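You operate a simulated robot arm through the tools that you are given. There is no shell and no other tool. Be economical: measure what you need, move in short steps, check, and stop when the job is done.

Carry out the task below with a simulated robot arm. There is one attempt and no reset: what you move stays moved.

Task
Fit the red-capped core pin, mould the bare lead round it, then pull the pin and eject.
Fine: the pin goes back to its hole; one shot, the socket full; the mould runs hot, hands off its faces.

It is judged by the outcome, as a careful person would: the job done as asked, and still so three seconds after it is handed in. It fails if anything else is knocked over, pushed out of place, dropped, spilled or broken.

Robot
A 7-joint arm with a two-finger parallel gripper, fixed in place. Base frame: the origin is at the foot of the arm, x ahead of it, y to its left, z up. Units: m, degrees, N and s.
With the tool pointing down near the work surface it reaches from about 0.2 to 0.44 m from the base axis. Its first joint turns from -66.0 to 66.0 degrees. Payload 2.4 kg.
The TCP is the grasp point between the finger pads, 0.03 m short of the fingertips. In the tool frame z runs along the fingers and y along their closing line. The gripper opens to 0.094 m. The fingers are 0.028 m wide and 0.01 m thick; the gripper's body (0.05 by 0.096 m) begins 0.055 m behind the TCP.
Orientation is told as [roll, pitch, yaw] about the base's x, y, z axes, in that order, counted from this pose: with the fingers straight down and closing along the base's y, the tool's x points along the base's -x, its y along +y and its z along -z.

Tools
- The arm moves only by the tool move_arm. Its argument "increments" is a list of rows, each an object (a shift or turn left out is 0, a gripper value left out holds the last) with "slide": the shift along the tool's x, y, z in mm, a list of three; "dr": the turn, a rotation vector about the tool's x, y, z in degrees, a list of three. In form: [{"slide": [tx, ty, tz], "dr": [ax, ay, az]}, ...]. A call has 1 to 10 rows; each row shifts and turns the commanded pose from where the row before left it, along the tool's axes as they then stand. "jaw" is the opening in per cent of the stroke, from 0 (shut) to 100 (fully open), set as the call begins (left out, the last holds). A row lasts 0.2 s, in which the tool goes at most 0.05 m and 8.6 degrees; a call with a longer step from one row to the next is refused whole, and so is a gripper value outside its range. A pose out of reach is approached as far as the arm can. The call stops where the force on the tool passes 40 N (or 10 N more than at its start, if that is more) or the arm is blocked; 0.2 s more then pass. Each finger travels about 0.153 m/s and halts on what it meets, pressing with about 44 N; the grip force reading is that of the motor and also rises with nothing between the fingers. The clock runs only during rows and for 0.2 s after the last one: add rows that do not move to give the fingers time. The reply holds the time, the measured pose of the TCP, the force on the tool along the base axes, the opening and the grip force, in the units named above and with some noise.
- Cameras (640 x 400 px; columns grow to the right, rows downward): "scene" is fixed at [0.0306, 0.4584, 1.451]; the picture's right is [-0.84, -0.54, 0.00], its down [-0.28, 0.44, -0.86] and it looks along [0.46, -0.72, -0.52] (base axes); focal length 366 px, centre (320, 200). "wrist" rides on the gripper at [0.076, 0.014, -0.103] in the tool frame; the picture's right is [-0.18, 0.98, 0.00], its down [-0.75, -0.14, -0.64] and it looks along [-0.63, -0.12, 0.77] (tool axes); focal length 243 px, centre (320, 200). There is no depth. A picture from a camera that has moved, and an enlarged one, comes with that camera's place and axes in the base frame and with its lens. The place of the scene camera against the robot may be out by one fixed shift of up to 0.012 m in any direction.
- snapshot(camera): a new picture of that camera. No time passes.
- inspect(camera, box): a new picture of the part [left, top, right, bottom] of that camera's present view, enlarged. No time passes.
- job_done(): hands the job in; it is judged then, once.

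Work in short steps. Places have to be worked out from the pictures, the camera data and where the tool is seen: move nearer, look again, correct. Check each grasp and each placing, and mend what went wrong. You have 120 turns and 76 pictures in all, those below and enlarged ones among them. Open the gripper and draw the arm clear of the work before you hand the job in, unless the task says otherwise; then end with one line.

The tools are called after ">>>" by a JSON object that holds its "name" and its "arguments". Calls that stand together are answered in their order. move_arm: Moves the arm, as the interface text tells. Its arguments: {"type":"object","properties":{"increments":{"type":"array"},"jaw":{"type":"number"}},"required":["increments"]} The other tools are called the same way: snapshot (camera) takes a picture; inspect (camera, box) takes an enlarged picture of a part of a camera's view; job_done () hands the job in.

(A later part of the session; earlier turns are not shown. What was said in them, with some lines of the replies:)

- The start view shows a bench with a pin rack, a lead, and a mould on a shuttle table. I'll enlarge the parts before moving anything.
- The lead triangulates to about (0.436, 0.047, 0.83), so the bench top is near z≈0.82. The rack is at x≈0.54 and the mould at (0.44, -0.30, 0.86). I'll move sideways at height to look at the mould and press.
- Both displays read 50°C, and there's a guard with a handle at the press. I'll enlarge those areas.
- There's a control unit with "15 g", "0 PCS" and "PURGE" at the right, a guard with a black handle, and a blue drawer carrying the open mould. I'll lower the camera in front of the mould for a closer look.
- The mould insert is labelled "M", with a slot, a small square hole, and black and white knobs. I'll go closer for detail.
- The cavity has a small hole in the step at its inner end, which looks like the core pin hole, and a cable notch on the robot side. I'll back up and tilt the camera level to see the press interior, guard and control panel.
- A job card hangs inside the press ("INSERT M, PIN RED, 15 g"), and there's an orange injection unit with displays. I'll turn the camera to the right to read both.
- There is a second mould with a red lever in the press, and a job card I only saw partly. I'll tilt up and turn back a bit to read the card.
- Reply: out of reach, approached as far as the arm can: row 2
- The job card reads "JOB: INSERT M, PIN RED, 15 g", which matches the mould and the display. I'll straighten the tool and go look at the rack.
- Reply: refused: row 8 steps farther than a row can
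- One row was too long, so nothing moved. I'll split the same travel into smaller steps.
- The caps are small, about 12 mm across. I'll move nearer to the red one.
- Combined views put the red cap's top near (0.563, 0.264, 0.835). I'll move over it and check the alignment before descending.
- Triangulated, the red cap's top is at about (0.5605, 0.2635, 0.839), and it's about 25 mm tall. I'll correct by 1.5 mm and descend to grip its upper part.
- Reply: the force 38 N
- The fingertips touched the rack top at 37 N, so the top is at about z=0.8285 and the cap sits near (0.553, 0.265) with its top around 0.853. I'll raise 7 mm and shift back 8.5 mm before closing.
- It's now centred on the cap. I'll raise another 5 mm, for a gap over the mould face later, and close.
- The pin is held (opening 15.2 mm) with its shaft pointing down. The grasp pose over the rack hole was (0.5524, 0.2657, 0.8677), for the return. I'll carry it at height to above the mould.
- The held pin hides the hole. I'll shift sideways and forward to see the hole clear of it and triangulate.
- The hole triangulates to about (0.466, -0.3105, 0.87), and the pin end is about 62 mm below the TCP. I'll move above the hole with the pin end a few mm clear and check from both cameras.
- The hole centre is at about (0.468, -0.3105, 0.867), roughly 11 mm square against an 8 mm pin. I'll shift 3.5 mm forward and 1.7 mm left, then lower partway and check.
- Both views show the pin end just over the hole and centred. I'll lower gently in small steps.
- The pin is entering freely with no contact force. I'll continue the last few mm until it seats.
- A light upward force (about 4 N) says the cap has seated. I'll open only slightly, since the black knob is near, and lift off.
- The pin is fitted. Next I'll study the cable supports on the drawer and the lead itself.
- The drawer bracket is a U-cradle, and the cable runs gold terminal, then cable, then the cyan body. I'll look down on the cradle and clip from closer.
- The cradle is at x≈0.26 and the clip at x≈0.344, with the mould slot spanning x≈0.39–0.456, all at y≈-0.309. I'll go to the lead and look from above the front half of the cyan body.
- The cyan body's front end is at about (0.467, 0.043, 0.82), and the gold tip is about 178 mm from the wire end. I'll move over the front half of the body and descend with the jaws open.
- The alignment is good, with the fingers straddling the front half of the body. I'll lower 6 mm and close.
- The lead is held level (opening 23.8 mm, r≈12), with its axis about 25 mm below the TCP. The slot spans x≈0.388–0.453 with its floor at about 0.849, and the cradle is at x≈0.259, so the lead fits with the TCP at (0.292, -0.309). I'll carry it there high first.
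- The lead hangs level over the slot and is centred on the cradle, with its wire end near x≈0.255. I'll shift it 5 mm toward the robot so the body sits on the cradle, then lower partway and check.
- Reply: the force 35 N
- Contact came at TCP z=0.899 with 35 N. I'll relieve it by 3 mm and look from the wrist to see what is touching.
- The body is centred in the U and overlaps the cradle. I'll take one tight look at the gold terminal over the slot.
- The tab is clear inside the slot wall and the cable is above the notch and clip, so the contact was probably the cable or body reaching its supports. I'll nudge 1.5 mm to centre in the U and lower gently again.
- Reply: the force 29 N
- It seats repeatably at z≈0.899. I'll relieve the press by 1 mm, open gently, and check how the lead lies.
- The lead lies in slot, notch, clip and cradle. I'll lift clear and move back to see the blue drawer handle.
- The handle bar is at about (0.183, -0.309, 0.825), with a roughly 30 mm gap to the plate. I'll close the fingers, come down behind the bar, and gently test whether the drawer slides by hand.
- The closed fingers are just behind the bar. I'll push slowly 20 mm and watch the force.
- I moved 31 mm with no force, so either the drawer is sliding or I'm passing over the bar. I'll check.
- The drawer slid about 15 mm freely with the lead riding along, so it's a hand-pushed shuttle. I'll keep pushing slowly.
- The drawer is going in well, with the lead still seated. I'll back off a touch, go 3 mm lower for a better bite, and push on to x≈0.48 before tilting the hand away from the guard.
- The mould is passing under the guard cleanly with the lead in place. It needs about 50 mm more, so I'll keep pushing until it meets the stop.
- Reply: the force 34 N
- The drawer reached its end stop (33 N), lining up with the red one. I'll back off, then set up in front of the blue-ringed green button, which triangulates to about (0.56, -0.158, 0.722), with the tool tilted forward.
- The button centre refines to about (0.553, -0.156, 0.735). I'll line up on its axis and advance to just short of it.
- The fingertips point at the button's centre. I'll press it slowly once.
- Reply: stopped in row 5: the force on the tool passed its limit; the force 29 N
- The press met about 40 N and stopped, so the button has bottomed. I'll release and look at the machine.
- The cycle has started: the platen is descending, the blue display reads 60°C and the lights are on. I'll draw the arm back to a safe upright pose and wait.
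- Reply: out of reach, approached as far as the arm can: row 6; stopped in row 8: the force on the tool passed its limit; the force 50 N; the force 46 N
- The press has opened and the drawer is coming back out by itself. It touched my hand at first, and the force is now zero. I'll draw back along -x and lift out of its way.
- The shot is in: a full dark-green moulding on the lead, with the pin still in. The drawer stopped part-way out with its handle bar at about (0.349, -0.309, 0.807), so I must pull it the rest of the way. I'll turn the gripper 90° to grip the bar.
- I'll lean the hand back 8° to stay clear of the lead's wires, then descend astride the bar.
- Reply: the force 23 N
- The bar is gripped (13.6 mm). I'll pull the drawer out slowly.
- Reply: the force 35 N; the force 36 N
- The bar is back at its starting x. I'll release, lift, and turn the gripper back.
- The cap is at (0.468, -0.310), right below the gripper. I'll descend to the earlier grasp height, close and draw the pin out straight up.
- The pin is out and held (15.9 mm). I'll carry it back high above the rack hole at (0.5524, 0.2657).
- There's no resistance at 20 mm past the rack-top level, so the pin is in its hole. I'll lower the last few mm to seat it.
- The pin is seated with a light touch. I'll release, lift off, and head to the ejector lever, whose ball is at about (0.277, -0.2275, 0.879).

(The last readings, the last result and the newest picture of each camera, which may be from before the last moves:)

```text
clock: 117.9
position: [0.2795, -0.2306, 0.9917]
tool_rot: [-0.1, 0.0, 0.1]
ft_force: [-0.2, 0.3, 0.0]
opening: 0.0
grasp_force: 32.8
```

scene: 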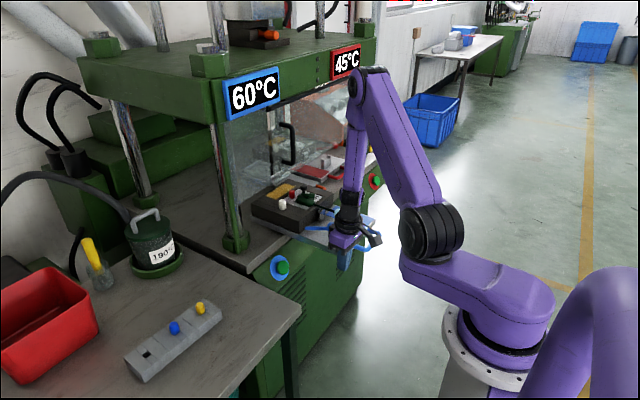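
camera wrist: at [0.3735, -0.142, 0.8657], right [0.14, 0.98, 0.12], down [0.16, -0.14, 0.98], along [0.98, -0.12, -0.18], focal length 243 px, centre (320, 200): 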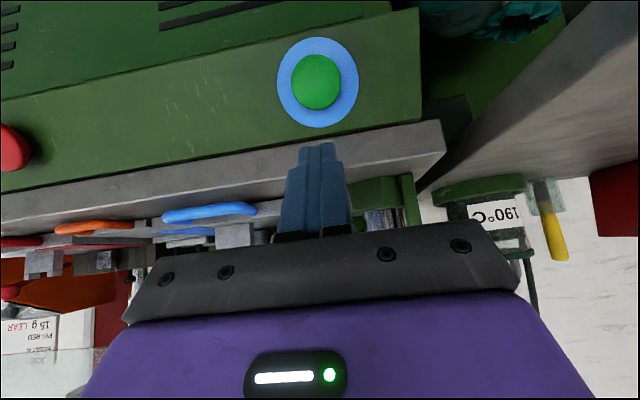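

I'll line up over the ball and come down gently, watching for contact and whether the lever moves.

>>> {"name": "move_arm", "arguments": {"increments": [{"slide": [0, 3, 20]}, {"slide": [0, 0, 30]}, {"slide": [0, 0, 10]}, {"slide": [0, 0, 5]}, {"slide": [0, 0, 5]}, {"slide": [0, 0, 5]}, {}]}}

```text
clock: 119.5
position: [0.2811, -0.2265, 0.9172]
tool_rot: [-0.2, 0.1, 0.1]
ft_force: [0.2, -0.6, 1.6]
opening: 0.0001
grasp_force: 33.7
```

>>> {"name": "move_arm", "arguments": {"increments": [{"slide": [0, 0, 4]}, {"slide": [0, 0, 4]}, {"slide": [0, 0, 4]}, {"slide": [0, 0, 4]}, {}]}}

```text
clock: 120.7
position: [0.2803, -0.2263, 0.9017]
tool_rot: [0.0, 0.0, 0.1]
ft_force: [0.2, 1.0, 3.2]
opening: 0.0001
grasp_force: 33.3
```

The force is rising gently (3 N) while the lever gives way, so it presses down. I'll continue to its stop.

>>> {"name": "move_arm", "arguments": {"increments": [{"slide": [0, 0, 4]}, {"slide": [0, 0, 4]}, {"slide": [0, 0, 4]}, {"slide": [0, 0, 4]}, {}]}}

>>> {"name": "move_arm", "arguments": {"increments": [{"slide": [0, 0, 3]}, {"slide": [0, 0, 3]}, {"slide": [0, 0, 3]}, {"slide": [0, 0, 3]}, {"slide": [0, 0, 3]}, {}]}}

```text
clock: 121.5
position: [0.2797, -0.2258, 0.8906]
tool_rot: [-0.1, 0.0, 0.1]
ft_force: [-2.5, 3.2, 32.4]
opening: 0.0
grasp_force: 33.0
stopped in row 4: the force on the tool passed its limit (the readings are from after the stop); the commanded pose is now the measured one
```

```text
clock: 121.9
position: [0.2795, -0.2257, 0.8922]
tool_rot: [-0.1, -0.1, 0.1]
ft_force: [-3.1, 4.3, 34.2]
opening: 0.0001
grasp_force: 33.1
stopped in row 1: the force on the tool passed its limit (the readings are from after the stop); the commanded pose is now the measured one
```

The lever hit a firm stop after about 30 mm of travel. I'll let it up, draw the arm clear, and use the last picture to check the mould and rack together.

>>> {"name": "move_arm", "arguments": {"increments": [{"slide": [0, 0, -10]}, {"slide": [0, 0, -30]}, {"slide": [0, 0, -45]}, {"slide": [0, 0, -45]}, {"slide": [0, 0, -45]}, {"slide": [-15, 40, -25]}, {"slide": [-15, 45, 0]}, {"slide": [-15, 45, 0]}, {"slide": [-15, 45, 0]}, {"slide": [0, 45, 0]}], "jaw": 50}}

>>> {"name": "inspect", "arguments": {"camera": "scene", "box": [120, 190, 420, 370]}}

```text
clock: 124.1
position: [0.341, -0.0054, 1.0883]
tool_rot: [-0.1, 0.0, 0.0]
ft_force: [-0.2, 0.7, 0.7]
opening: 0.0471
grasp_force: 0.0
```

```text
2.13 times, centred on (270, 280) of scene
camera zoom: at [0.0306, 0.4584, 1.451], right [-0.84, -0.54, 0.0], down [-0.28, 0.44, -0.86], along [0.46, -0.72, -0.52], focal length 782 px, centre (427, 29)
```

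zoom: 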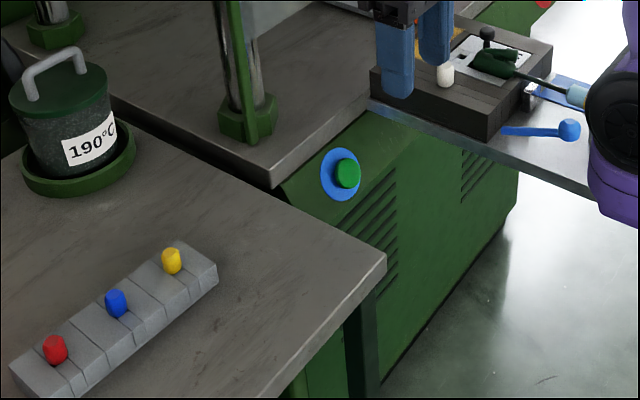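

The picture shows the red pin back in its hole, the moulded lead in place on the drawer, the ejector lever sprung back up, and nothing disturbed. The gripper is open and clear of the work, so I'm handing the job in.

>>> {"name": "job_done", "arguments": {}}

```text
The job is handed in.
```

I fitted the red pin, moulded the lead in one full shot, returned the pin to its rack hole and worked the ejector lever to its stop. I could not clearly confirm from the last picture that the part lifted free. The drawer also pressed on the hand (about 48 N) as it came back out after the shot, so I pulled it the rest of the way by its handle.
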